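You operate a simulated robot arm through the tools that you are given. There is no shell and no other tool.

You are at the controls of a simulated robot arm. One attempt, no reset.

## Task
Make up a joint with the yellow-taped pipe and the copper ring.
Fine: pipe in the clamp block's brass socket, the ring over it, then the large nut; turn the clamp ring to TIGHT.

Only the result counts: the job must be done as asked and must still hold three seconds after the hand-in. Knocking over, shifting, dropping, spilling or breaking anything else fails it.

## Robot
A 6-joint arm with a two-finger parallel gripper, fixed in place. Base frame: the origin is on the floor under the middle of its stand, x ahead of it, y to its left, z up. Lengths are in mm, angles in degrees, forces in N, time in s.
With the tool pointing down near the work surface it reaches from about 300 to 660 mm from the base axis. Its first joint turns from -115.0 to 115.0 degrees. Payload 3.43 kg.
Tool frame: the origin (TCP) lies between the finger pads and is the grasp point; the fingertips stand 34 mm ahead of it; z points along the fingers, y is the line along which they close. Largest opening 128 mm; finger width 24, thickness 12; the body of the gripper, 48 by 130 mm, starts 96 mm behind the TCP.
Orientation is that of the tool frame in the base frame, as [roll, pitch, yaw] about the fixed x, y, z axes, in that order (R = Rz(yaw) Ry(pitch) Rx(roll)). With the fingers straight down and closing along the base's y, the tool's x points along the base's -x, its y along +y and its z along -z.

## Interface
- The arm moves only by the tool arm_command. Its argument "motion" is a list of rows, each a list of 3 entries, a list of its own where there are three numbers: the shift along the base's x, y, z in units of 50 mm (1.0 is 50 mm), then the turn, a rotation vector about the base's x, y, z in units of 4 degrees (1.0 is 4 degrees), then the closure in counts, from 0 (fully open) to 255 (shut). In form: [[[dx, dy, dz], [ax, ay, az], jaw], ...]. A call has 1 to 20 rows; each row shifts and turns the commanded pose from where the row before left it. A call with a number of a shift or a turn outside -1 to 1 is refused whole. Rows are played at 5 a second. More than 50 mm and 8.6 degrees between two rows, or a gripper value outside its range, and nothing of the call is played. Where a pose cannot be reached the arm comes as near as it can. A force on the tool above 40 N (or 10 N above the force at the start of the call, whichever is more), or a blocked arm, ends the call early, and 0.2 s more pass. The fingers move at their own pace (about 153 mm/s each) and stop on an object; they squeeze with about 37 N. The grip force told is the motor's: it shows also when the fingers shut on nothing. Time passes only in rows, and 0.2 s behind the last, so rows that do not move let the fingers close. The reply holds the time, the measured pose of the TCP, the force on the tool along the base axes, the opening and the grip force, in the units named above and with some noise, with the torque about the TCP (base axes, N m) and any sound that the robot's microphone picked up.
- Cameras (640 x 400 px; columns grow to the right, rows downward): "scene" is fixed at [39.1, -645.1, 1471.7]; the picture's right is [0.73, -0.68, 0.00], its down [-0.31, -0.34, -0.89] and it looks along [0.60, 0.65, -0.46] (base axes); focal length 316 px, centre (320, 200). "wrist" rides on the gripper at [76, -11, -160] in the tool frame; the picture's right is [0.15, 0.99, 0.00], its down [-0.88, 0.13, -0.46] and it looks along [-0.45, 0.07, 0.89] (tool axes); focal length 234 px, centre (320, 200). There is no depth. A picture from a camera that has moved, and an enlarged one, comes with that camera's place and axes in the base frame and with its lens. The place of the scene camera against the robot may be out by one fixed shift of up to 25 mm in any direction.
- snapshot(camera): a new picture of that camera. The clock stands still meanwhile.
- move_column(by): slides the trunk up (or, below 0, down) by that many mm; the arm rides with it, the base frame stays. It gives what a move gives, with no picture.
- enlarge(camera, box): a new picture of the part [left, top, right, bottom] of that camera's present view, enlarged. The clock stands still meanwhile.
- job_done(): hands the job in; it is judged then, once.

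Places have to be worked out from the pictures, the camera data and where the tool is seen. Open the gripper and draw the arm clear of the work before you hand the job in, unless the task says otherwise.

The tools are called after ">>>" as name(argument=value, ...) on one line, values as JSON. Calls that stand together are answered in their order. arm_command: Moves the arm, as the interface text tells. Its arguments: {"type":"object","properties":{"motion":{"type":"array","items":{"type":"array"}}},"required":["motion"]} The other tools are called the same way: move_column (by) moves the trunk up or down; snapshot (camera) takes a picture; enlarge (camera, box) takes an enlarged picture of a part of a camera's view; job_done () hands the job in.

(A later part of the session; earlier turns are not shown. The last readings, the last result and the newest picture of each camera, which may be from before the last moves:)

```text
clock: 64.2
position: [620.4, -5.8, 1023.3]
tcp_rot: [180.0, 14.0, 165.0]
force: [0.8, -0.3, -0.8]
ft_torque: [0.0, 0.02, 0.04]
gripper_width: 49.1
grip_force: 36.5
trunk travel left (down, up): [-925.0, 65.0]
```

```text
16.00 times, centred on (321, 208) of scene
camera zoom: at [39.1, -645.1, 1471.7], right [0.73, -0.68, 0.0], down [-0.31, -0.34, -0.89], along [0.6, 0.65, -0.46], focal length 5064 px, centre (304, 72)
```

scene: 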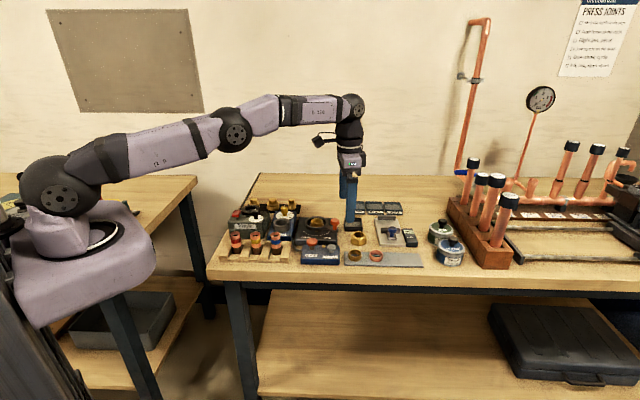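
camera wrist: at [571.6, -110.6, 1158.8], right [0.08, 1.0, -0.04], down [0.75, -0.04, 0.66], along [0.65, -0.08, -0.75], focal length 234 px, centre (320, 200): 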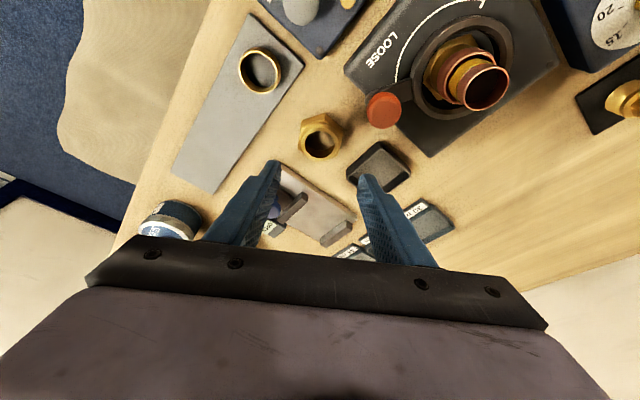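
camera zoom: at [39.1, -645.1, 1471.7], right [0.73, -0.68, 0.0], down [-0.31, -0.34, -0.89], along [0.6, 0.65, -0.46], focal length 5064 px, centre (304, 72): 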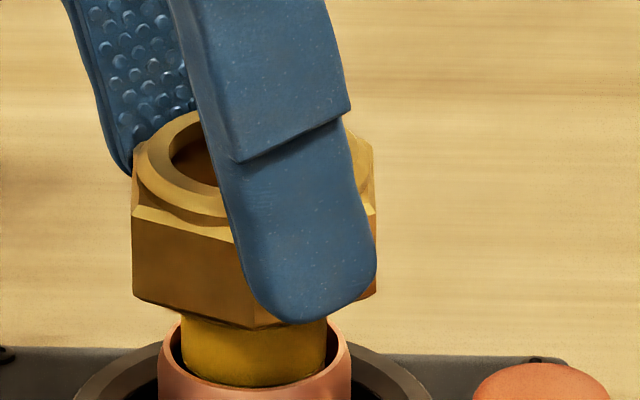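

Well centred in both views (scene offset 0). I continue down in 2 mm steps so the pipe enters the bore.

>>> arm_command(motion=[[[0, 0, -0.03], [0, 0, 0], 255], [[0, 0, -0.03], [0, 0, 0], 255], [[0, 0, 0], [0, 0, 0], 255]])

>>> enlarge(camera="wrist", box=[290, 150, 350, 210])

>>> enlarge(camera="scene", box=[305, 196, 337, 220])

```text
clock: 65.0
position: [619.8, -5.5, 1018.0]
tcp_rot: [180.0, 14.0, 165.0]
force: [0.4, -0.5, -0.3]
ft_torque: [0.02, 0.0, 0.03]
gripper_width: 48.9
grip_force: 36.9
trunk travel left (down, up): [-925.0, 65.0]
```

```text
6.67 times, centred on (320, 180) of wrist
camera zoom: at [507.9, 11.0, 1154.9], right [0.12, 0.99, -0.04], down [0.75, -0.07, 0.66], along [0.65, -0.1, -0.75], focal length 1561 px, centre (320, 333)
```

zoom: 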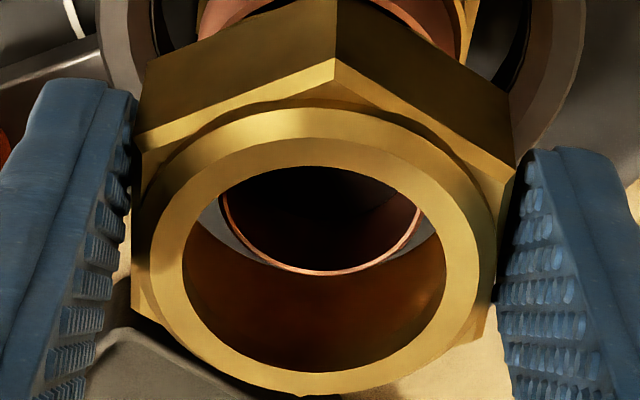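

```text
16.00 times, centred on (321, 208) of scene
camera zoom: at [39.1, -645.1, 1471.7], right [0.73, -0.68, 0.0], down [-0.31, -0.34, -0.89], along [0.6, 0.65, -0.46], focal length 5064 px, centre (304, 72)
```

zoom: 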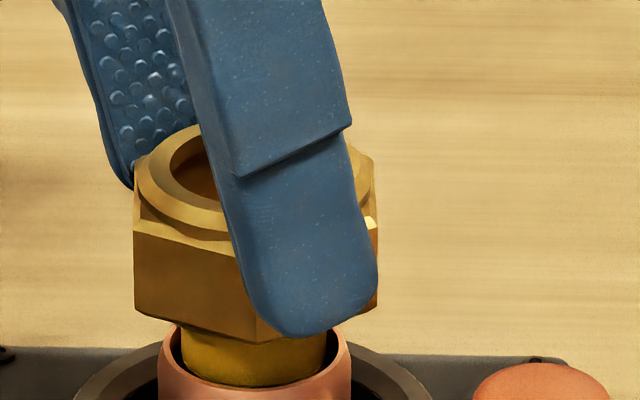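

The pipe is at the bore's lower edge and still free. I lower 4 mm more.

>>> arm_command(motion=[[[0, 0, -0.03], [0, 0, 0], 255], [[0, 0, -0.03], [0, 0, 0], 255], [[0, 0, -0.02], [0, 0, 0], 255], [[0, 0, 0], [0, 0, 0], 255]])

>>> enlarge(camera="wrist", box=[290, 150, 350, 210])

>>> enlarge(camera="scene", box=[305, 196, 337, 220])

```text
clock: 66.0
position: [619.7, -6.5, 1014.3]
tcp_rot: [180.0, 14.1, 165.0]
force: [-0.2, 0.6, -1.4]
ft_torque: [-0.01, 0.04, 0.03]
gripper_width: 48.5
grip_force: 37.0
trunk travel left (down, up): [-925.0, 65.0]
```

```text
6.67 times, centred on (320, 180) of wrist
camera zoom: at [507.5, 11.3, 1151.1], right [0.12, 0.99, -0.04], down [0.75, -0.07, 0.66], along [0.65, -0.1, -0.75], focal length 1561 px, centre (320, 333)
```

zoom: 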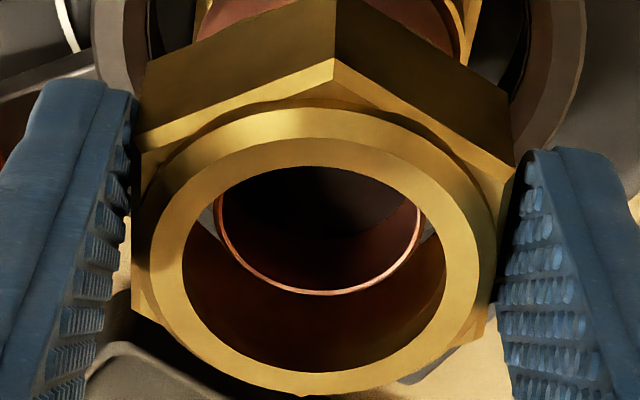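

```text
16.00 times, centred on (321, 208) of scene
camera zoom: at [39.1, -645.1, 1471.7], right [0.73, -0.68, 0.0], down [-0.31, -0.34, -0.89], along [0.6, 0.65, -0.46], focal length 5064 px, centre (304, 72)
```

zoom: 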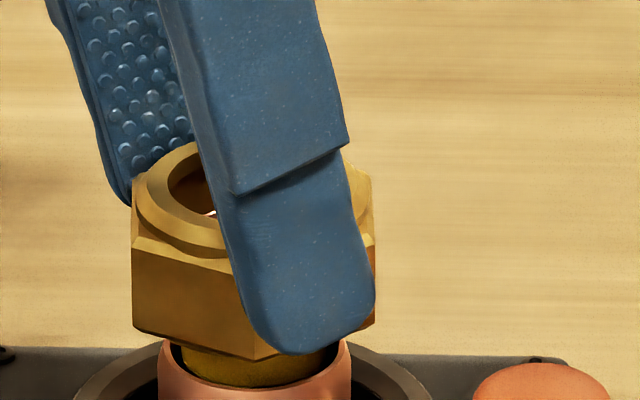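

The pipe is inside the nut's bore, seen in both views. I lower another 8 mm in small steps.

>>> arm_command(motion=[[[0, 0, -0.04], [0, 0, 0], 255], [[0, 0, -0.04], [0, 0, 0], 255], [[0, 0, -0.04], [0, 0, 0], 255], [[0, 0, -0.04], [0, 0, 0], 255], [[0, 0, 0], [0, 0, 0], 255]])

>>> enlarge(camera="wrist", box=[290, 150, 350, 210])

>>> enlarge(camera="scene", box=[300, 198, 340, 228])

```text
clock: 67.2
position: [620.5, -6.9, 1007.0]
tcp_rot: [-179.9, 14.0, 165.1]
force: [0.1, 0.5, -1.2]
ft_torque: [0.01, -0.01, 0.0]
gripper_width: 48.9
grip_force: 36.4
trunk travel left (down, up): [-925.0, 65.0]
```

```text
6.67 times, centred on (320, 180) of wrist
camera zoom: at [507.6, 10.8, 1143.1], right [0.12, 0.99, -0.04], down [0.75, -0.07, 0.66], along [0.65, -0.1, -0.75], focal length 1561 px, centre (320, 333)
```

zoom: 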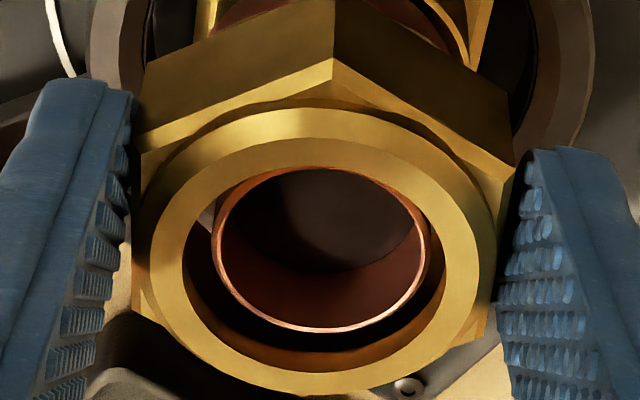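

```text
13.33 times, centred on (320, 213) of scene
camera zoom: at [39.1, -645.1, 1471.7], right [0.73, -0.68, 0.0], down [-0.31, -0.34, -0.89], along [0.6, 0.65, -0.46], focal length 4220 px, centre (320, 27)
```

zoom: 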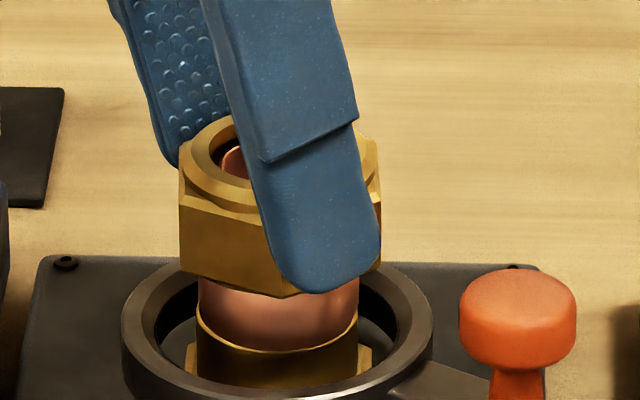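

Nut is sliding over the pipe with its lower face just above the ring. I continue down gently with a slight +0.4 mm sideways trim, watching for contact.

>>> arm_command(motion=[[[0, 0.008, -0.02], [0, 0, 0], 255], [[0, 0, -0.03], [0, 0, 0], 255], [[0, 0, -0.03], [0, 0, 0], 255], [[0, 0, 0], [0, 0, 0], 255]])

>>> enlarge(camera="wrist", box=[290, 150, 350, 210])

>>> enlarge(camera="scene", box=[300, 198, 340, 228])

```text
clock: 68.2
position: [618.5, -6.3, 1003.4]
tcp_rot: [-180.0, 14.1, 165.0]
force: [1.0, 0.4, -1.3]
ft_torque: [0.01, 0.0, -0.02]
gripper_width: 48.7
grip_force: 37.3
trunk travel left (down, up): [-925.0, 65.0]
```

```text
6.67 times, centred on (320, 180) of wrist
camera zoom: at [507.4, 11.2, 1139.0], right [0.12, 0.99, -0.04], down [0.75, -0.07, 0.66], along [0.65, -0.1, -0.75], focal length 1561 px, centre (320, 333)
```

zoom: 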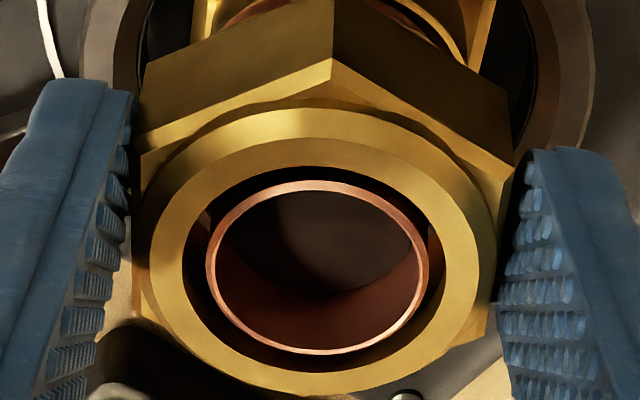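

```text
13.33 times, centred on (320, 213) of scene
camera zoom: at [39.1, -645.1, 1471.7], right [0.73, -0.68, 0.0], down [-0.31, -0.34, -0.89], along [0.6, 0.65, -0.46], focal length 4220 px, centre (320, 27)
```

zoom: 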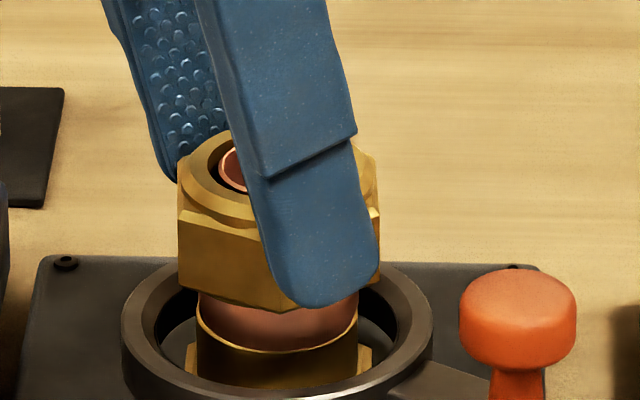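

Good clearance all round and no force yet. Continuing down 4 mm.

>>> arm_command(motion=[[[0, 0, -0.03], [0, 0, 0], 255], [[0, 0, -0.03], [0, 0, 0], 255], [[0, 0, -0.02], [0, 0, 0], 255], [[0, 0, 0], [0, 0, 0], 255]])

>>> enlarge(camera="scene", box=[300, 198, 340, 228])

>>> enlarge(camera="wrist", box=[290, 150, 350, 210])

```text
clock: 69.2
position: [619.2, -4.8, 998.8]
tcp_rot: [180.0, 14.0, 165.0]
force: [0.0, -0.3, -0.8]
ft_torque: [-0.01, 0.01, 0.0]
gripper_width: 48.6
grip_force: 37.4
trunk travel left (down, up): [-925.0, 65.0]
```

```text
13.33 times, centred on (320, 213) of scene
camera zoom: at [39.1, -645.1, 1471.7], right [0.73, -0.68, 0.0], down [-0.31, -0.34, -0.89], along [0.6, 0.65, -0.46], focal length 4220 px, centre (320, 27)
```

zoom: 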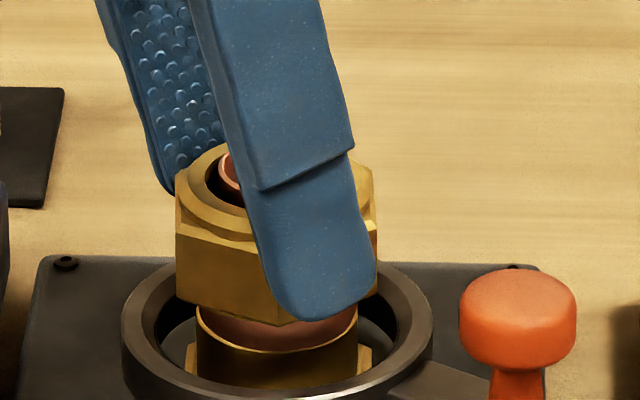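

```text
6.67 times, centred on (320, 180) of wrist
camera zoom: at [507.1, 11.8, 1135.4], right [0.12, 0.99, -0.04], down [0.75, -0.07, 0.66], along [0.65, -0.1, -0.75], focal length 1561 px, centre (320, 333)
```

zoom: 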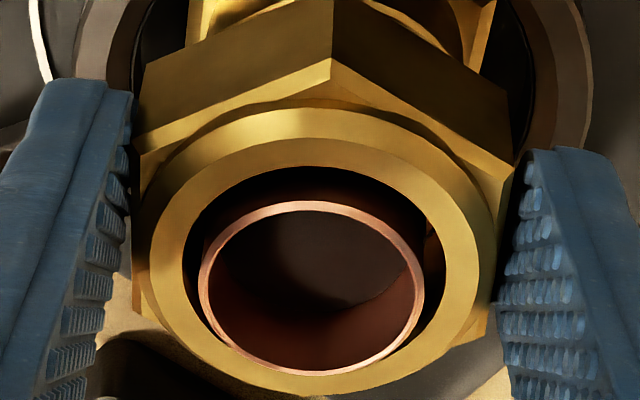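

No contact still; the nut is starting to cover the ring. I keep going 4 mm more.

>>> arm_command(motion=[[[0, 0, -0.03], [0, 0, 0], 255], [[0, 0, -0.03], [0, 0, 0], 255], [[0, 0, -0.02], [0, 0, 0], 255], [[0, 0, 0], [0, 0, 0], 255]])

>>> enlarge(camera="scene", box=[300, 198, 340, 228])

>>> enlarge(camera="wrist", box=[280, 140, 360, 220])

```text
clock: 70.2
position: [618.4, -5.1, 995.3]
tcp_rot: [-179.9, 13.9, 165.0]
force: [0.4, -0.2, -1.6]
ft_torque: [-0.01, -0.01, -0.01]
gripper_width: 48.5
grip_force: 37.0
trunk travel left (down, up): [-925.0, 65.0]
```

```text
13.33 times, centred on (320, 213) of scene
camera zoom: at [39.1, -645.1, 1471.7], right [0.73, -0.68, 0.0], down [-0.31, -0.34, -0.89], along [0.6, 0.65, -0.46], focal length 4220 px, centre (320, 27)
```

zoom: 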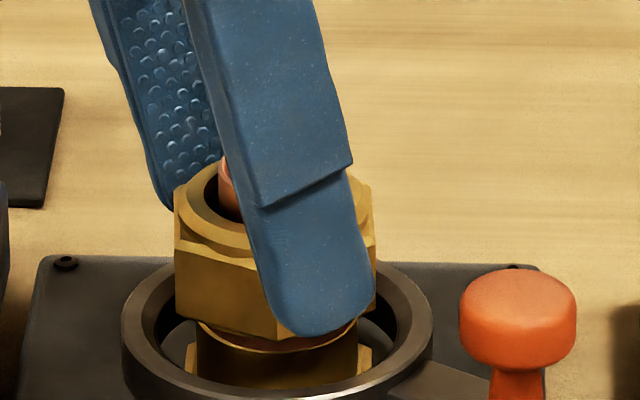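

```text
5.00 times, centred on (320, 180) of wrist
camera zoom: at [506.9, 12.0, 1131.0], right [0.12, 0.99, -0.04], down [0.75, -0.07, 0.66], along [0.65, -0.1, -0.75], focal length 1171 px, centre (320, 300)
```

zoom: 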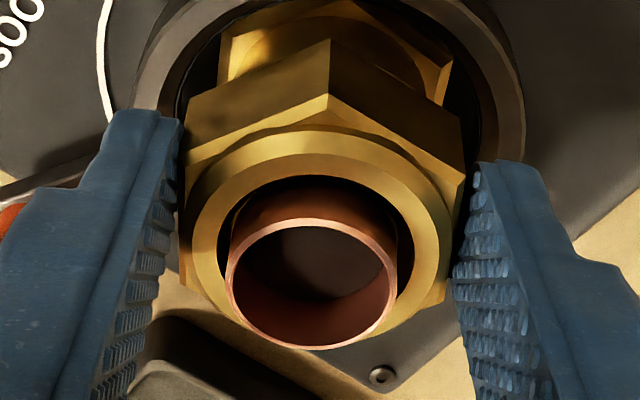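

The nut now covers the ring. I trim +0.5 mm in x and continue in 1 mm steps to find where it seats.

>>> arm_command(motion=[[[0.01, 0, -0.02], [0, 0, 0], 255], [[0, 0, -0.02], [0, 0, 0], 255], [[0, 0, -0.02], [0, 0, 0], 255], [[0, 0, 0], [0, 0, 0], 255]])

>>> enlarge(camera="scene", box=[300, 198, 340, 228])

```text
clock: 71.2
position: [620.3, -5.8, 992.4]
tcp_rot: [-180.0, 14.0, 165.0]
force: [-0.2, -0.1, -0.8]
ft_torque: [-0.01, 0.03, 0.0]
gripper_width: 48.6
grip_force: 37.4
trunk travel left (down, up): [-925.0, 65.0]
```

```text
13.33 times, centred on (320, 213) of scene
camera zoom: at [39.1, -645.1, 1471.7], right [0.73, -0.68, 0.0], down [-0.31, -0.34, -0.89], along [0.6, 0.65, -0.46], focal length 4220 px, centre (320, 27)
```

zoom: 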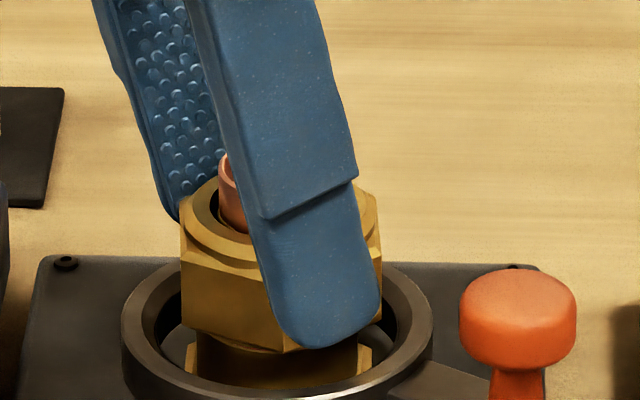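

Nut's lower face is about level with the socket rim; still free. I continue in 1 mm steps.

>>> arm_command(motion=[[[-0.006, 0, -0.02], [0, 0, 0], 255], [[0, 0, -0.02], [0, 0, 0], 255], [[0, 0, -0.02], [0, 0, 0], 255], [[0, 0, 0], [0, 0, 0], 255]])

>>> enlarge(camera="scene", box=[300, 198, 340, 228])

>>> enlarge(camera="wrist", box=[280, 140, 360, 220])

```text
clock: 72.2
position: [619.4, -5.5, 989.4]
tcp_rot: [-180.0, 14.0, 165.0]
force: [-0.1, -0.2, -1.4]
ft_torque: [-0.02, 0.01, -0.01]
gripper_width: 48.5
grip_force: 36.7
trunk travel left (down, up): [-925.0, 65.0]
```

```text
13.33 times, centred on (320, 213) of scene
camera zoom: at [39.1, -645.1, 1471.7], right [0.73, -0.68, 0.0], down [-0.31, -0.34, -0.89], along [0.6, 0.65, -0.46], focal length 4220 px, centre (320, 27)
```

zoom: 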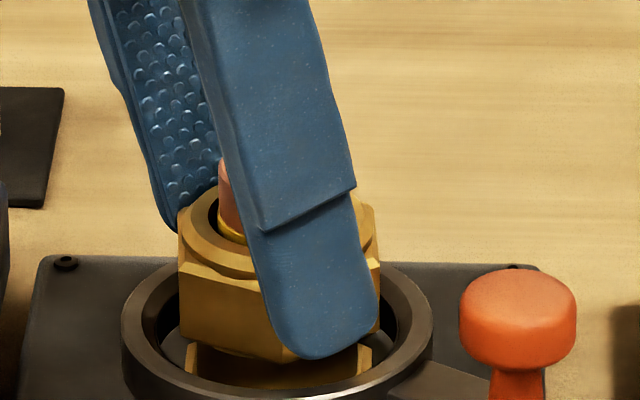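

```text
5.00 times, centred on (320, 180) of wrist
camera zoom: at [507.8, 11.7, 1124.9], right [0.12, 0.99, -0.04], down [0.75, -0.07, 0.66], along [0.65, -0.1, -0.75], focal length 1171 px, centre (320, 300)
```

zoom: 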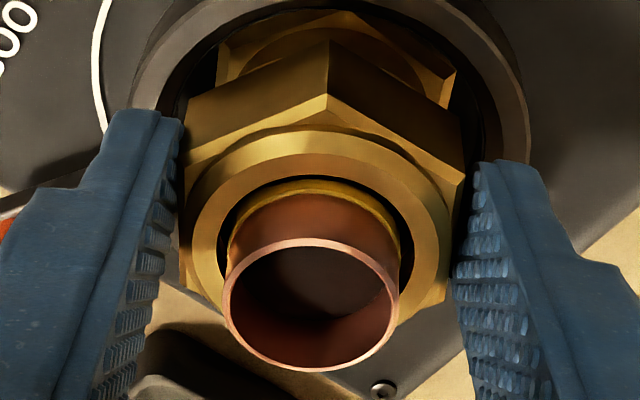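

Still descending freely, with the nut now passing over the socket's upper edge. The clamp ring's top is at z≈945 and the fingertips at ≈953, so I continue carefully in 1 mm steps.

>>> arm_command(motion=[[[0, 0, -0.02], [0, 0, 0], 255], [[0, 0, -0.02], [0, 0, 0], 255], [[0, 0, 0], [0, 0, 0], 255]])

>>> enlarge(camera="scene", box=[304, 204, 336, 228])

```text
clock: 73.0
position: [619.3, -5.0, 987.8]
tcp_rot: [-180.0, 14.0, 165.0]
force: [-0.3, 0.9, -1.1]
ft_torque: [-0.01, -0.01, 0.01]
gripper_width: 48.5
grip_force: 37.0
trunk travel left (down, up): [-925.0, 65.0]
```

```text
16.00 times, centred on (320, 216) of scene
camera zoom: at [39.1, -645.1, 1471.7], right [0.73, -0.68, 0.0], down [-0.31, -0.34, -0.89], along [0.6, 0.65, -0.46], focal length 5064 px, centre (320, -56)
```

zoom: 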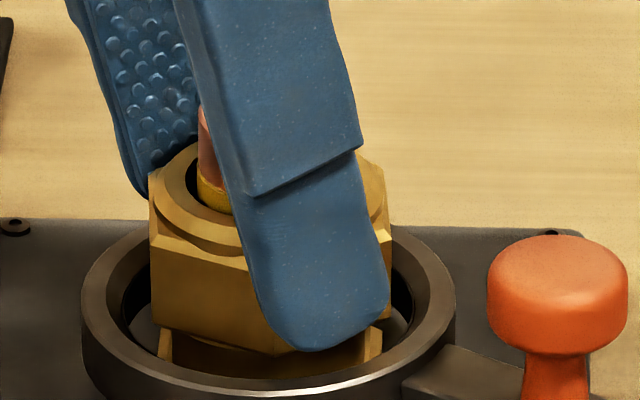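

The nut nests inside the clamp ring's opening as designed. I step down 2 mm more, watching for contact.

>>> arm_command(motion=[[[0, 0, -0.02], [0, 0, 0], 255], [[0, 0, -0.02], [0, 0, 0], 255], [[0, 0, 0], [0, 0, 0], 255]])

>>> enlarge(camera="scene", box=[304, 204, 336, 228])

>>> enlarge(camera="wrist", box=[280, 130, 360, 210])

```text
clock: 73.8
position: [619.8, -6.9, 985.5]
tcp_rot: [-180.0, 14.0, 165.1]
force: [-0.1, 0.1, -1.3]
ft_torque: [0.0, 0.01, -0.02]
gripper_width: 48.5
grip_force: 37.2
trunk travel left (down, up): [-925.0, 65.0]
```

```text
16.00 times, centred on (320, 216) of scene
camera zoom: at [39.1, -645.1, 1471.7], right [0.73, -0.68, 0.0], down [-0.31, -0.34, -0.89], along [0.6, 0.65, -0.46], focal length 5064 px, centre (320, -56)
```

zoom: 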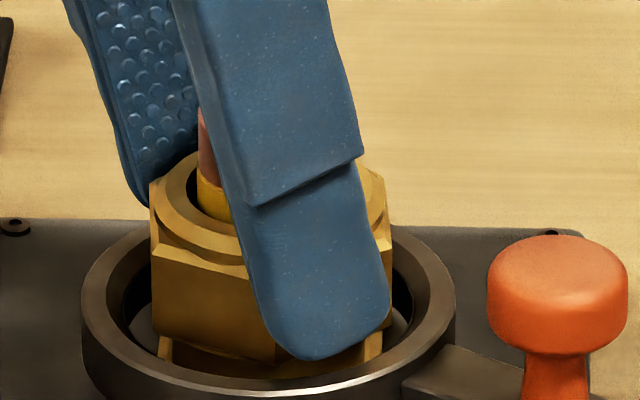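

```text
5.00 times, centred on (320, 170) of wrist
camera zoom: at [507.6, 11.4, 1121.2], right [0.12, 0.99, -0.04], down [0.75, -0.07, 0.66], along [0.65, -0.1, -0.75], focal length 1171 px, centre (320, 350)
```

zoom: 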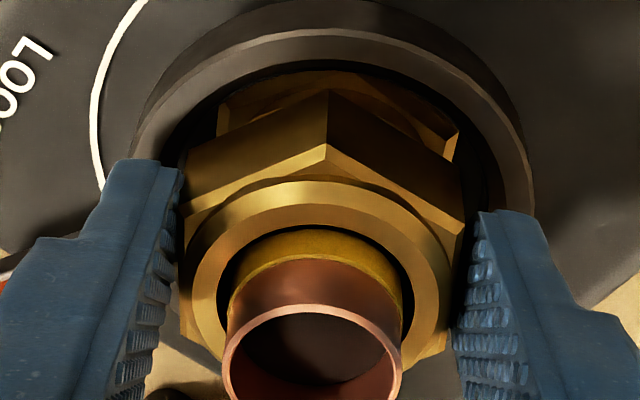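

The nut is centred (within ~0.3 mm) just inside the clamp ring's opening, and the fingertips are only ~4 mm above that ring. I release it here so it settles down the pipe onto the ring.

>>> arm_command(motion=[[[0, 0, 0], [0, 0, 0], 150], [[0, 0, 0], [0, 0, 0], 140], [[0, 0, 0], [0, 0, 0], 135], [[0, 0, 0], [0, 0, 0], 135]])

>>> enlarge(camera="scene", box=[304, 204, 336, 228])

>>> enlarge(camera="wrist", box=[280, 130, 360, 210])

```text
clock: 74.8
position: [620.8, -5.8, 985.8]
tcp_rot: [-180.0, 14.0, 165.0]
force: [-0.5, -0.5, -0.4]
ft_torque: [-0.02, 0.0, 0.0]
gripper_width: 60.0
grip_force: 0.1
trunk travel left (down, up): [-925.0, 65.0]
```

```text
16.00 times, centred on (320, 216) of scene
camera zoom: at [39.1, -645.1, 1471.7], right [0.73, -0.68, 0.0], down [-0.31, -0.34, -0.89], along [0.6, 0.65, -0.46], focal length 5064 px, centre (320, -56)
```

zoom: 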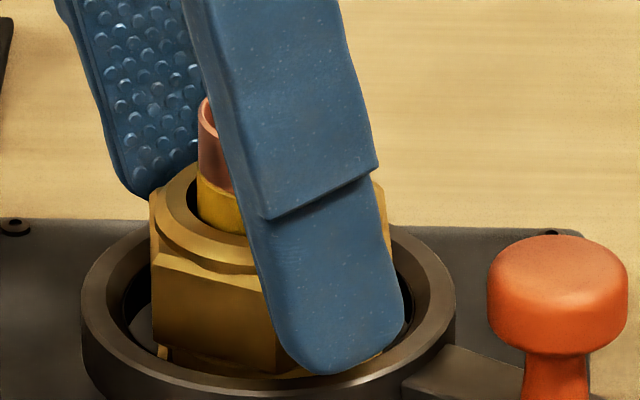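

```text
5.00 times, centred on (320, 170) of wrist
camera zoom: at [507.5, 11.4, 1121.3], right [0.12, 0.99, -0.04], down [0.75, -0.07, 0.66], along [0.65, -0.1, -0.75], focal length 1171 px, centre (320, 350)
```

zoom: 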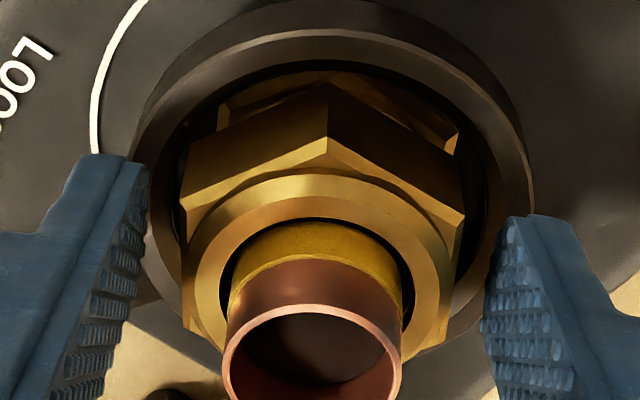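

The nut settled another couple of millimetres and sits level. I raise the tool straight up and inspect.

>>> arm_command(motion=[[[0, 0, 0.15], [0, 0, 0], 130], [[0, 0, 0.3], [0, 0, 0], 130], [[0, 0, 0.5], [0, 0, 0], 130], [[0, 0, 0.6], [0, 0, 0], 130], [[0, 0, 0], [0, 0, 0], 130]])

>>> enlarge(camera="scene", box=[295, 195, 345, 235])

>>> enlarge(camera="wrist", box=[260, 80, 388, 208])

```text
clock: 76.0
position: [621.0, -6.4, 1061.5]
tcp_rot: [-179.9, 14.1, 164.9]
force: [0.5, -1.1, -0.4]
ft_torque: [0.01, 0.0, 0.06]
gripper_width: 62.9
grip_force: 0.0
trunk travel left (down, up): [-925.0, 65.0]
```

```text
10.00 times, centred on (320, 215) of scene
camera zoom: at [39.1, -645.1, 1471.7], right [0.73, -0.68, 0.0], down [-0.31, -0.34, -0.89], along [0.6, 0.65, -0.46], focal length 3165 px, centre (320, 50)
```

zoom: 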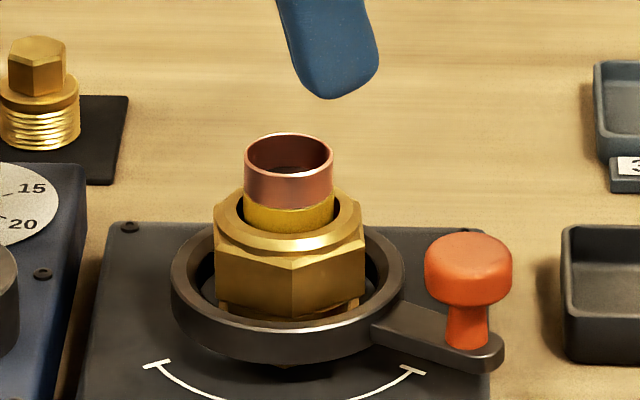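

```text
3.12 times, centred on (324, 144) of wrist
camera zoom: at [508.4, 11.2, 1198.3], right [0.12, 0.99, -0.04], down [0.75, -0.07, 0.66], along [0.65, -0.1, -0.75], focal length 732 px, centre (308, 375)
```

zoom: 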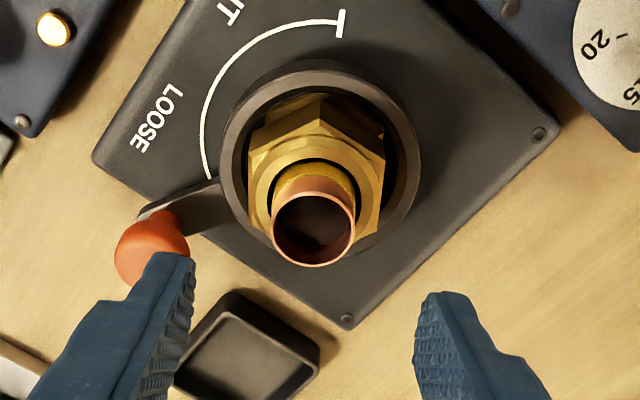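

Pipe, ring and nut are all stacked squarely on the socket. Last step is the clamp ring lever. I'll close the fingers into a pusher, move above the spot just behind the knob on its LOOSE side, and look from there.

>>> arm_command(motion=[[[0.2, -0.18, 0], [0, 0, 0], 255], [[0.2, -0.18, 0], [0, 0, 0], 255], [[0.2, -0.18, -0.1], [0, 0, 0], 255], [[0.2, -0.18, -0.3], [0, 0, 0], 255], [[0.2, -0.17, -0.4], [0, 0, 0], 255], [[0, 0, -0.2], [0, 0, 0], 255], [[0, 0, 0], [0, 0, 0], 255]])

>>> snapshot(camera="wrist")

>>> enlarge(camera="wrist", box=[270, 60, 430, 220])

>>> enlarge(camera="scene", box=[295, 190, 365, 240])

```text
clock: 77.6
position: [669.2, -50.9, 1012.1]
tcp_rot: [-179.9, 14.0, 164.9]
force: [-0.5, -0.1, 0.7]
ft_torque: [0.07, -0.01, 0.0]
gripper_width: 0.1
grip_force: 33.0
trunk travel left (down, up): [-925.0, 65.0]
```

```text
taken
camera wrist: at [558.3, -33.8, 1147.5], right [0.12, 0.99, -0.04], down [0.75, -0.07, 0.66], along [0.65, -0.1, -0.75], focal length 234 px, centre (320, 200)
```

wrist: 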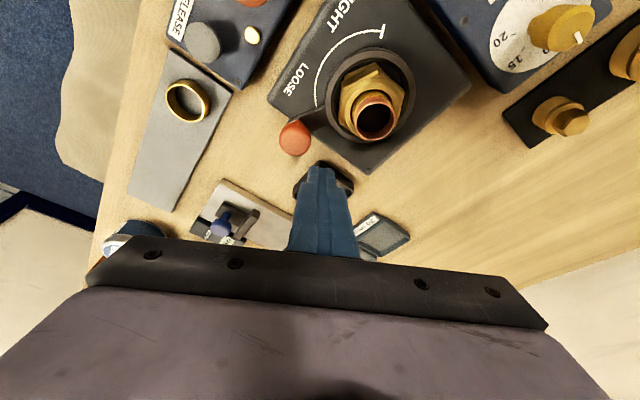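

```text
2.50 times, centred on (350, 140) of wrist
camera zoom: at [558.3, -33.8, 1147.5], right [0.12, 0.99, -0.04], down [0.75, -0.07, 0.66], along [0.65, -0.1, -0.75], focal length 585 px, centre (245, 350)
```

zoom: 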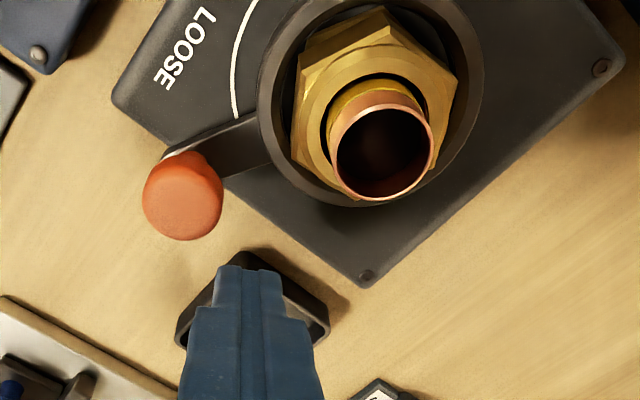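

```text
8.00 times, centred on (330, 215) of scene
camera zoom: at [39.1, -645.1, 1471.7], right [0.73, -0.68, 0.0], down [-0.31, -0.34, -0.89], along [0.6, 0.65, -0.46], focal length 2532 px, centre (240, 80)
```

zoom: 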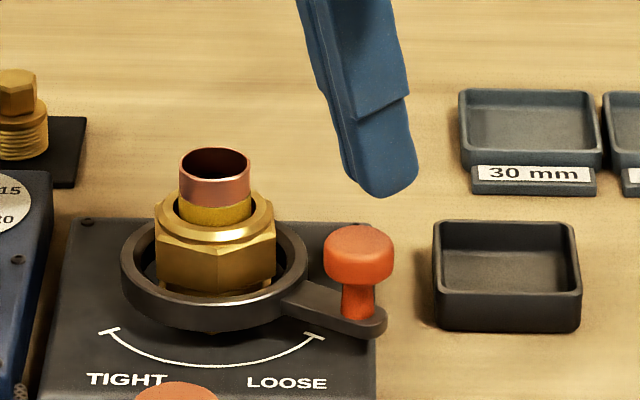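

I now place the knob near (647, -72) with its top at z≈966, i.e. radius ≈65 mm at about 285° around the socket. I move the closed fingertips to about 38 mm behind it, lower them to head height, and look.

>>> arm_command(motion=[[[0.12, -0.156, 0], [0, 0, 0], 255], [[0, 0, -0.15], [0, 0, 0], 255], [[0, 0, -0.15], [0, 0, 0], 255], [[0, 0, -0.15], [0, 0, 0], 255], [[0, 0, 0], [0, 0, 0], 255]])

>>> enlarge(camera="wrist", box=[250, 60, 410, 220])

>>> enlarge(camera="scene", box=[305, 195, 365, 240])

```text
clock: 78.8
position: [676.1, -57.8, 991.5]
tcp_rot: [180.0, 14.2, 164.9]
force: [-0.2, 0.8, -0.1]
ft_torque: [0.0, 0.01, -0.04]
gripper_width: 0.0
grip_force: 33.0
trunk travel left (down, up): [-925.0, 65.0]
```

```text
2.50 times, centred on (330, 140) of wrist
camera zoom: at [564.2, -40.3, 1126.6], right [0.12, 0.99, -0.04], down [0.75, -0.07, 0.66], along [0.65, -0.1, -0.75], focal length 585 px, centre (295, 350)
```

zoom: 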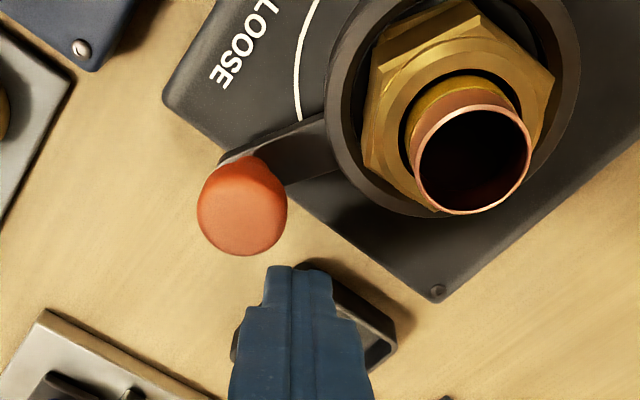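

```text
8.89 times, centred on (335, 218) of scene
camera zoom: at [39.1, -645.1, 1471.7], right [0.73, -0.68, 0.0], down [-0.31, -0.34, -0.89], along [0.6, 0.65, -0.46], focal length 2813 px, centre (187, 44)
```

zoom: 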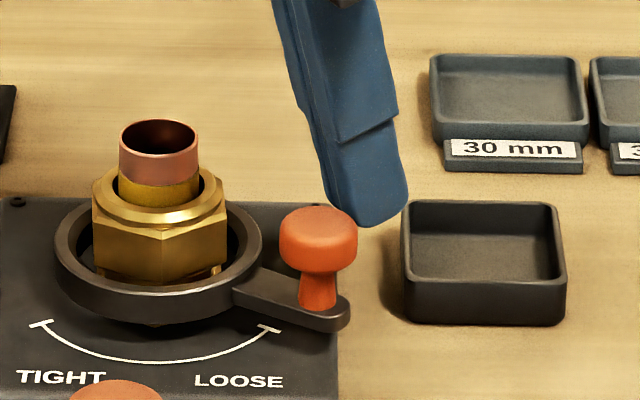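

Fingertips are about 38 mm behind the knob at its height, matching the computed positions. I lower 6 mm more and start a slow push along the arc, the first 15° or so, then check that the lever follows.

>>> arm_command(motion=[[[0, 0, -0.12], [0, 0, 0], 255], [[-0.09, -0.032, 0], [0, 0, 0], 255], [[-0.088, -0.034, 0], [0, 0, 0], 255], [[-0.122, -0.078, 0], [0, 0, 0], 255], [[-0.126, -0.066, 0], [0, 0, 0], 255], [[-0.126, -0.052, 0], [0, 0, 0], 255], [[0, 0, 0], [0, 0, 0], 255]])

>>> enlarge(camera="wrist", box=[250, 60, 410, 220])

>>> enlarge(camera="scene", box=[295, 195, 355, 240])

```text
clock: 80.4
position: [648.1, -70.3, 985.3]
tcp_rot: [-179.9, 14.1, 165.0]
force: [0.3, -0.6, -0.3]
ft_torque: [-0.01, -0.01, 0.01]
gripper_width: 0.0
grip_force: 33.4
trunk travel left (down, up): [-925.0, 65.0]
```

```text
2.50 times, centred on (330, 140) of wrist
camera zoom: at [535.7, -53.4, 1120.3], right [0.12, 0.99, -0.04], down [0.75, -0.07, 0.66], along [0.65, -0.1, -0.75], focal length 585 px, centre (295, 350)
```

zoom: 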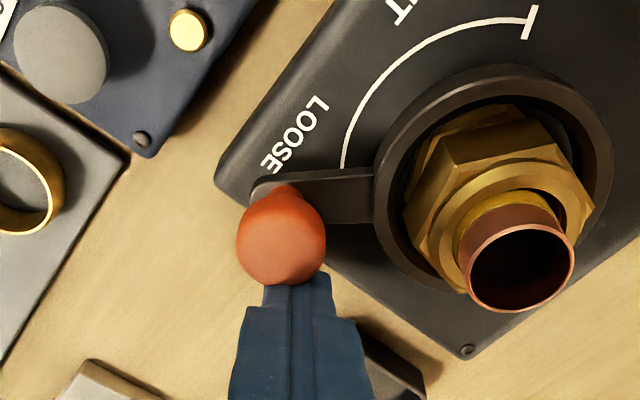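

```text
8.89 times, centred on (325, 218) of scene
camera zoom: at [39.1, -645.1, 1471.7], right [0.73, -0.68, 0.0], down [-0.31, -0.34, -0.89], along [0.6, 0.65, -0.46], focal length 2813 px, centre (276, 44)
```

zoom: 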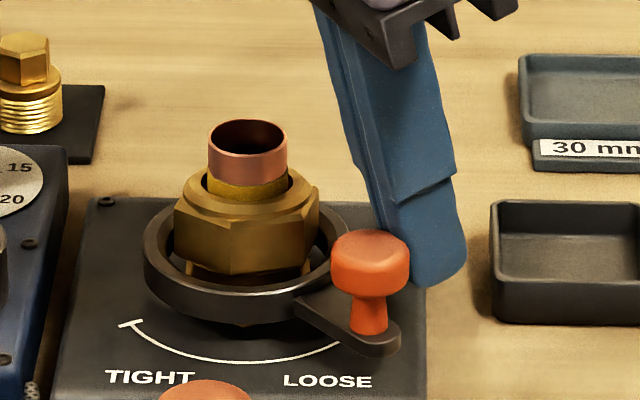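

The lever follows smoothly with almost no force, and the knob is now near 269°. I continue the push along the arc to about 230°.

>>> arm_command(motion=[[[-0.126, -0.04, 0], [0, 0, 0], 255], [[-0.124, -0.03, 0], [0, 0, 0], 255], [[-0.122, -0.018, 0], [0, 0, 0], 255], [[-0.12, -0.008, 0], [0, 0, 0], 255], [[-0.116, -0.002, 0], [0, 0, 0], 255], [[-0.112, 0.008, 0], [0, 0, 0], 255], [[-0.11, 0.014, 0], [0, 0, 0], 255], [[-0.104, 0.018, 0], [0, 0, 0], 255], [[0, 0, 0], [0, 0, 0], 255]])

>>> enlarge(camera="wrist", box=[250, 60, 410, 220])

>>> enlarge(camera="scene", box=[290, 195, 350, 240])

```text
clock: 82.4
position: [600.7, -72.4, 982.7]
tcp_rot: [180.0, 14.0, 165.1]
force: [0.2, -0.5, 0.7]
ft_torque: [0.04, 0.01, -0.02]
gripper_width: 0.0
grip_force: 33.0
trunk travel left (down, up): [-925.0, 65.0]
```

```text
2.50 times, centred on (330, 140) of wrist
camera zoom: at [489.1, -56.0, 1119.0], right [0.12, 0.99, -0.04], down [0.75, -0.07, 0.65], along [0.65, -0.1, -0.76], focal length 585 px, centre (295, 350)
```

zoom: 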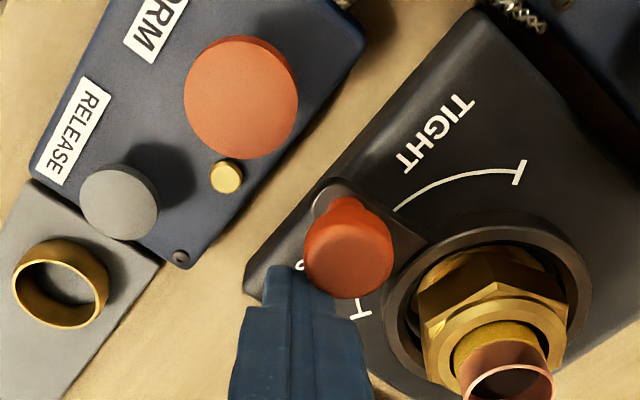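

```text
8.89 times, centred on (320, 218) of scene
camera zoom: at [39.1, -645.1, 1471.7], right [0.73, -0.68, 0.0], down [-0.31, -0.34, -0.89], along [0.6, 0.65, -0.46], focal length 2813 px, centre (320, 44)
```

zoom: 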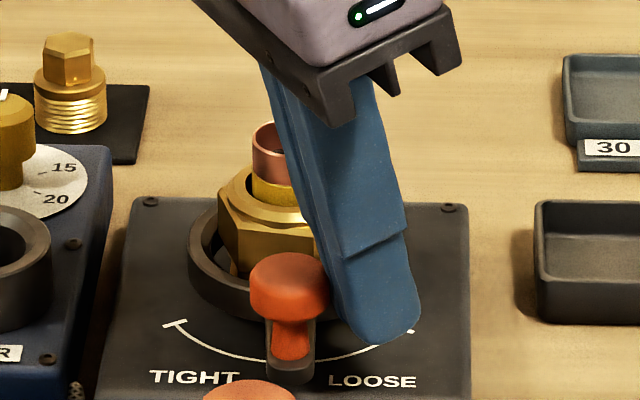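

The lever is about halfway (≈228°) and following well, with no significant force. The path stays at least 10 mm clear of the FORM button. I continue to about 190°.

>>> arm_command(motion=[[[-0.082, 0.018, 0], [0, 0, 0], 255], [[-0.108, 0.04, 0], [0, 0, 0], 255], [[-0.106, 0.052, 0], [0, 0, 0], 255], [[-0.102, 0.064, 0], [0, 0, 0], 255], [[-0.102, 0.08, 0], [0, 0, 0], 255], [[-0.096, 0.092, 0], [0, 0, 0], 255], [[-0.086, 0.104, 0], [0, 0, 0], 255], [[-0.078, 0.122, 0], [0, 0, 0], 255], [[0, 0, 0], [0, 0, 0], 255]])

>>> enlarge(camera="wrist", box=[250, 60, 410, 220])

>>> enlarge(camera="scene", box=[280, 195, 350, 245])

```text
clock: 84.4
position: [562.7, -44.4, 983.9]
tcp_rot: [-179.9, 14.1, 165.0]
force: [-0.4, 0.1, 0.0]
ft_torque: [-0.02, 0.0, 0.0]
gripper_width: 0.0
grip_force: 33.0
trunk travel left (down, up): [-925.0, 65.0]
```

```text
2.50 times, centred on (330, 140) of wrist
camera zoom: at [451.6, -27.7, 1119.9], right [0.12, 0.99, -0.04], down [0.75, -0.07, 0.66], along [0.65, -0.1, -0.75], focal length 585 px, centre (295, 350)
```

zoom: 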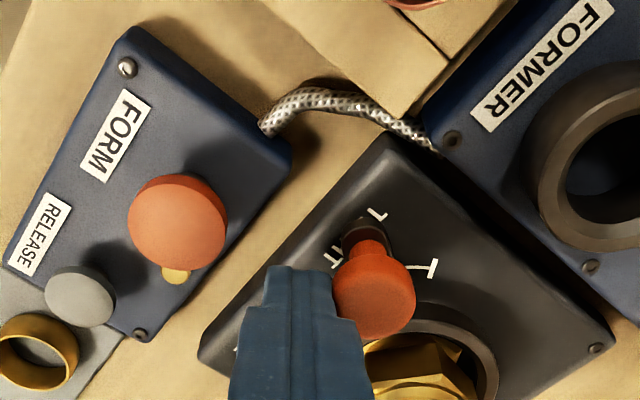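

```text
8.00 times, centred on (315, 220) of scene
camera zoom: at [39.1, -645.1, 1471.7], right [0.73, -0.68, 0.0], down [-0.31, -0.34, -0.89], along [0.6, 0.65, -0.46], focal length 2532 px, centre (360, 40)
```

zoom: 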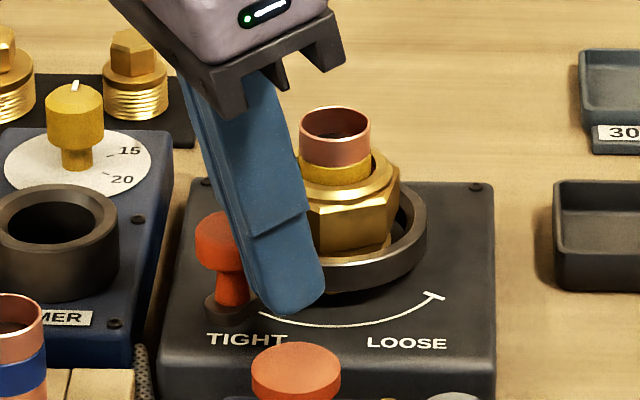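

The knob is at about 190°, about 25° from the TIGHT mark. I continue the push toward 170°.

>>> arm_command(motion=[[[-0.076, 0.132, 0], [0, 0, 0], 255], [[-0.052, 0.126, 0], [0, 0, 0], 255], [[-0.04, 0.126, 0], [0, 0, 0], 255], [[-0.03, 0.124, 0], [0, 0, 0], 255], [[0, 0, 0], [0, 0, 0], 255]])

>>> enlarge(camera="wrist", box=[250, 60, 410, 220])

>>> enlarge(camera="scene", box=[280, 195, 350, 245])

```text
clock: 85.6
position: [553.5, -20.4, 984.5]
tcp_rot: [180.0, 14.0, 165.1]
force: [-0.1, -0.2, 0.7]
ft_torque: [0.05, 0.02, 0.01]
gripper_width: 0.0
grip_force: 33.2
trunk travel left (down, up): [-925.0, 65.0]
```

```text
2.50 times, centred on (330, 140) of wrist
camera zoom: at [441.3, -3.2, 1120.2], right [0.12, 0.99, -0.04], down [0.75, -0.07, 0.66], along [0.65, -0.1, -0.75], focal length 585 px, centre (295, 350)
```

zoom: 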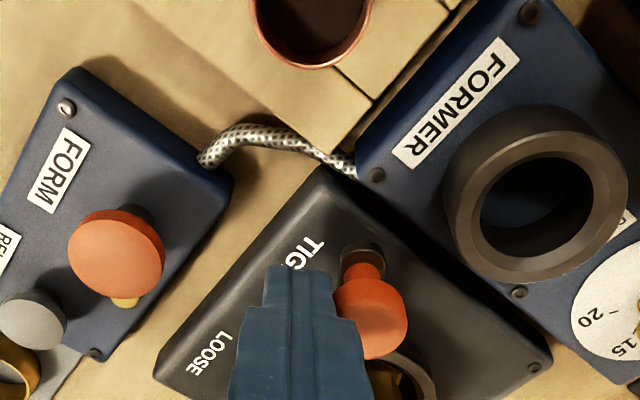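

```text
8.00 times, centred on (315, 220) of scene
camera zoom: at [39.1, -645.1, 1471.7], right [0.73, -0.68, 0.0], down [-0.31, -0.34, -0.89], along [0.6, 0.65, -0.46], focal length 2532 px, centre (360, 40)
```

zoom: 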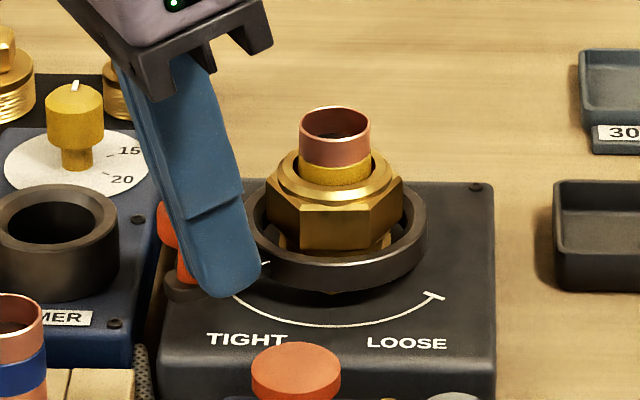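

The lever is at about 170° and still moving freely. I nudge on in 2 mm steps toward the TIGHT mark (~165°), watching for an end stop.

>>> arm_command(motion=[[[-0.004, 0.04, 0], [0, 0, 0], 255], [[-0.006, 0.04, 0], [0, 0, 0], 255], [[0, 0, 0], [0, 0, 0], 255]])

>>> enlarge(camera="wrist", box=[290, 110, 410, 220])

>>> enlarge(camera="scene", box=[285, 205, 335, 245])

```text
clock: 86.4
position: [553.3, -15.9, 984.4]
tcp_rot: [180.0, 14.0, 165.0]
force: [0.6, -0.4, 0.4]
ft_torque: [-0.02, -0.01, -0.02]
gripper_width: 0.0
grip_force: 33.3
trunk travel left (down, up): [-925.0, 65.0]
```

```text
3.64 times, centred on (350, 165) of wrist
camera zoom: at [440.7, 1.0, 1119.8], right [0.12, 0.99, -0.04], down [0.75, -0.07, 0.66], along [0.65, -0.1, -0.75], focal length 852 px, centre (211, 327)
```

zoom: 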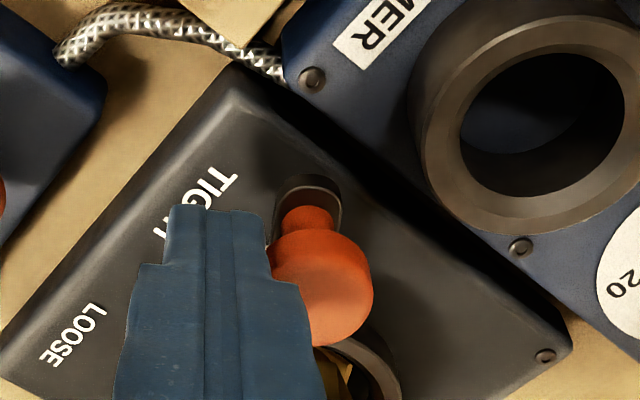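

```text
10.00 times, centred on (310, 225) of scene
camera zoom: at [39.1, -645.1, 1471.7], right [0.73, -0.68, 0.0], down [-0.31, -0.34, -0.89], along [0.6, 0.65, -0.46], focal length 3165 px, centre (420, -50)
```

zoom: 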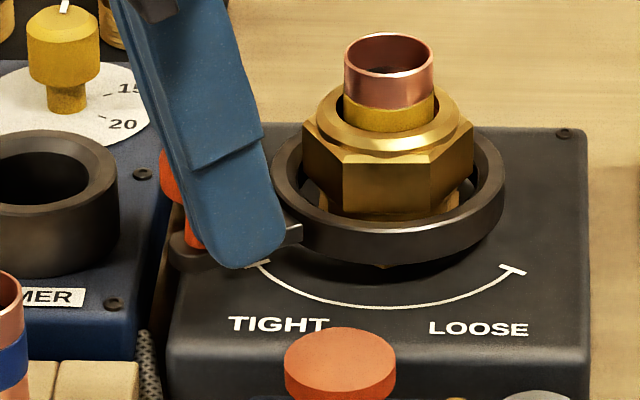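

Lever is at about 168°, nearly on the TIGHT mark with no stop felt yet. I push on in small steps to find the end.

>>> arm_command(motion=[[[-0.002, 0.03, 0], [0, 0, 0], 255], [[-0.002, 0.03, 0], [0, 0, 0], 255], [[0, 0, 0], [0, 0, 0], 255]])

>>> enlarge(camera="scene", box=[285, 205, 335, 245])

```text
clock: 87.2
position: [553.2, -14.1, 984.6]
tcp_rot: [179.9, 14.0, 165.0]
force: [0.0, -0.9, -0.6]
ft_torque: [-0.03, -0.02, 0.0]
gripper_width: 0.1
grip_force: 33.2
trunk travel left (down, up): [-925.0, 65.0]
```

```text
10.00 times, centred on (310, 225) of scene
camera zoom: at [39.1, -645.1, 1471.7], right [0.73, -0.68, 0.0], down [-0.31, -0.34, -0.89], along [0.6, 0.65, -0.46], focal length 3165 px, centre (420, -50)
```

zoom: 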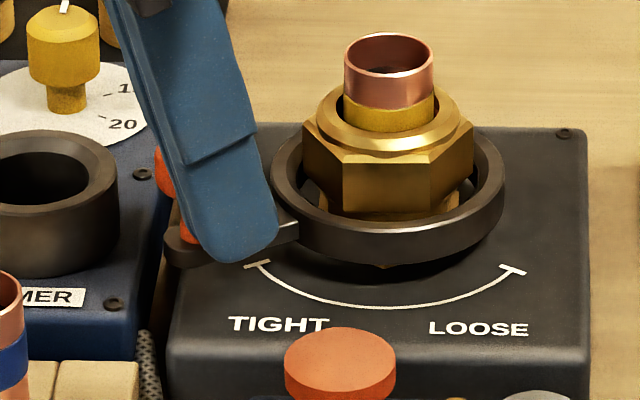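

The lever is at about 164°, in line with the TIGHT mark as far as I can see past the finger. I back the pusher off and raise it to get a clear look and check the lever holds.

>>> arm_command(motion=[[[-0.06, -0.26, 0], [0, 0, 0], 255], [[0, -0.1, 0.4], [0, 0, 0], 255], [[-0.2, 0, 0.6], [0, 0, 0], 255], [[-0.3, 0, 0.5], [0, 0, 0], 255], [[0, 0, 0], [0, 0, 0], 255]])

>>> enlarge(camera="scene", box=[285, 205, 335, 245])

>>> snapshot(camera="wrist")

```text
clock: 88.4
position: [524.2, -31.6, 1057.4]
tcp_rot: [-180.0, 14.0, 165.0]
force: [0.4, -1.3, 0.2]
ft_torque: [0.01, -0.03, -0.02]
gripper_width: 0.0
grip_force: 33.4
trunk travel left (down, up): [-925.0, 65.0]
```

```text
10.00 times, centred on (310, 225) of scene
camera zoom: at [39.1, -645.1, 1471.7], right [0.73, -0.68, 0.0], down [-0.31, -0.34, -0.89], along [0.6, 0.65, -0.46], focal length 3165 px, centre (420, -50)
```

zoom: 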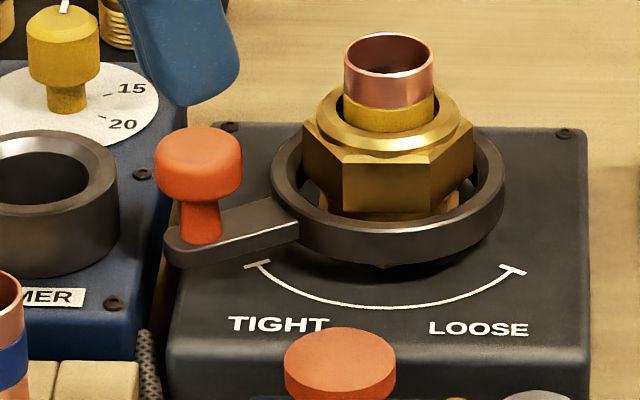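

```text
taken
camera wrist: at [413.4, -13.4, 1193.1], right [0.12, 0.99, -0.04], down [0.75, -0.07, 0.65], along [0.65, -0.1, -0.76], focal length 234 px, centre (320, 200)
```

wrist: 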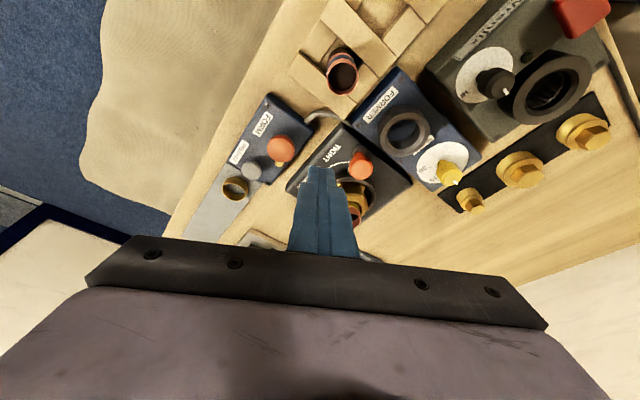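

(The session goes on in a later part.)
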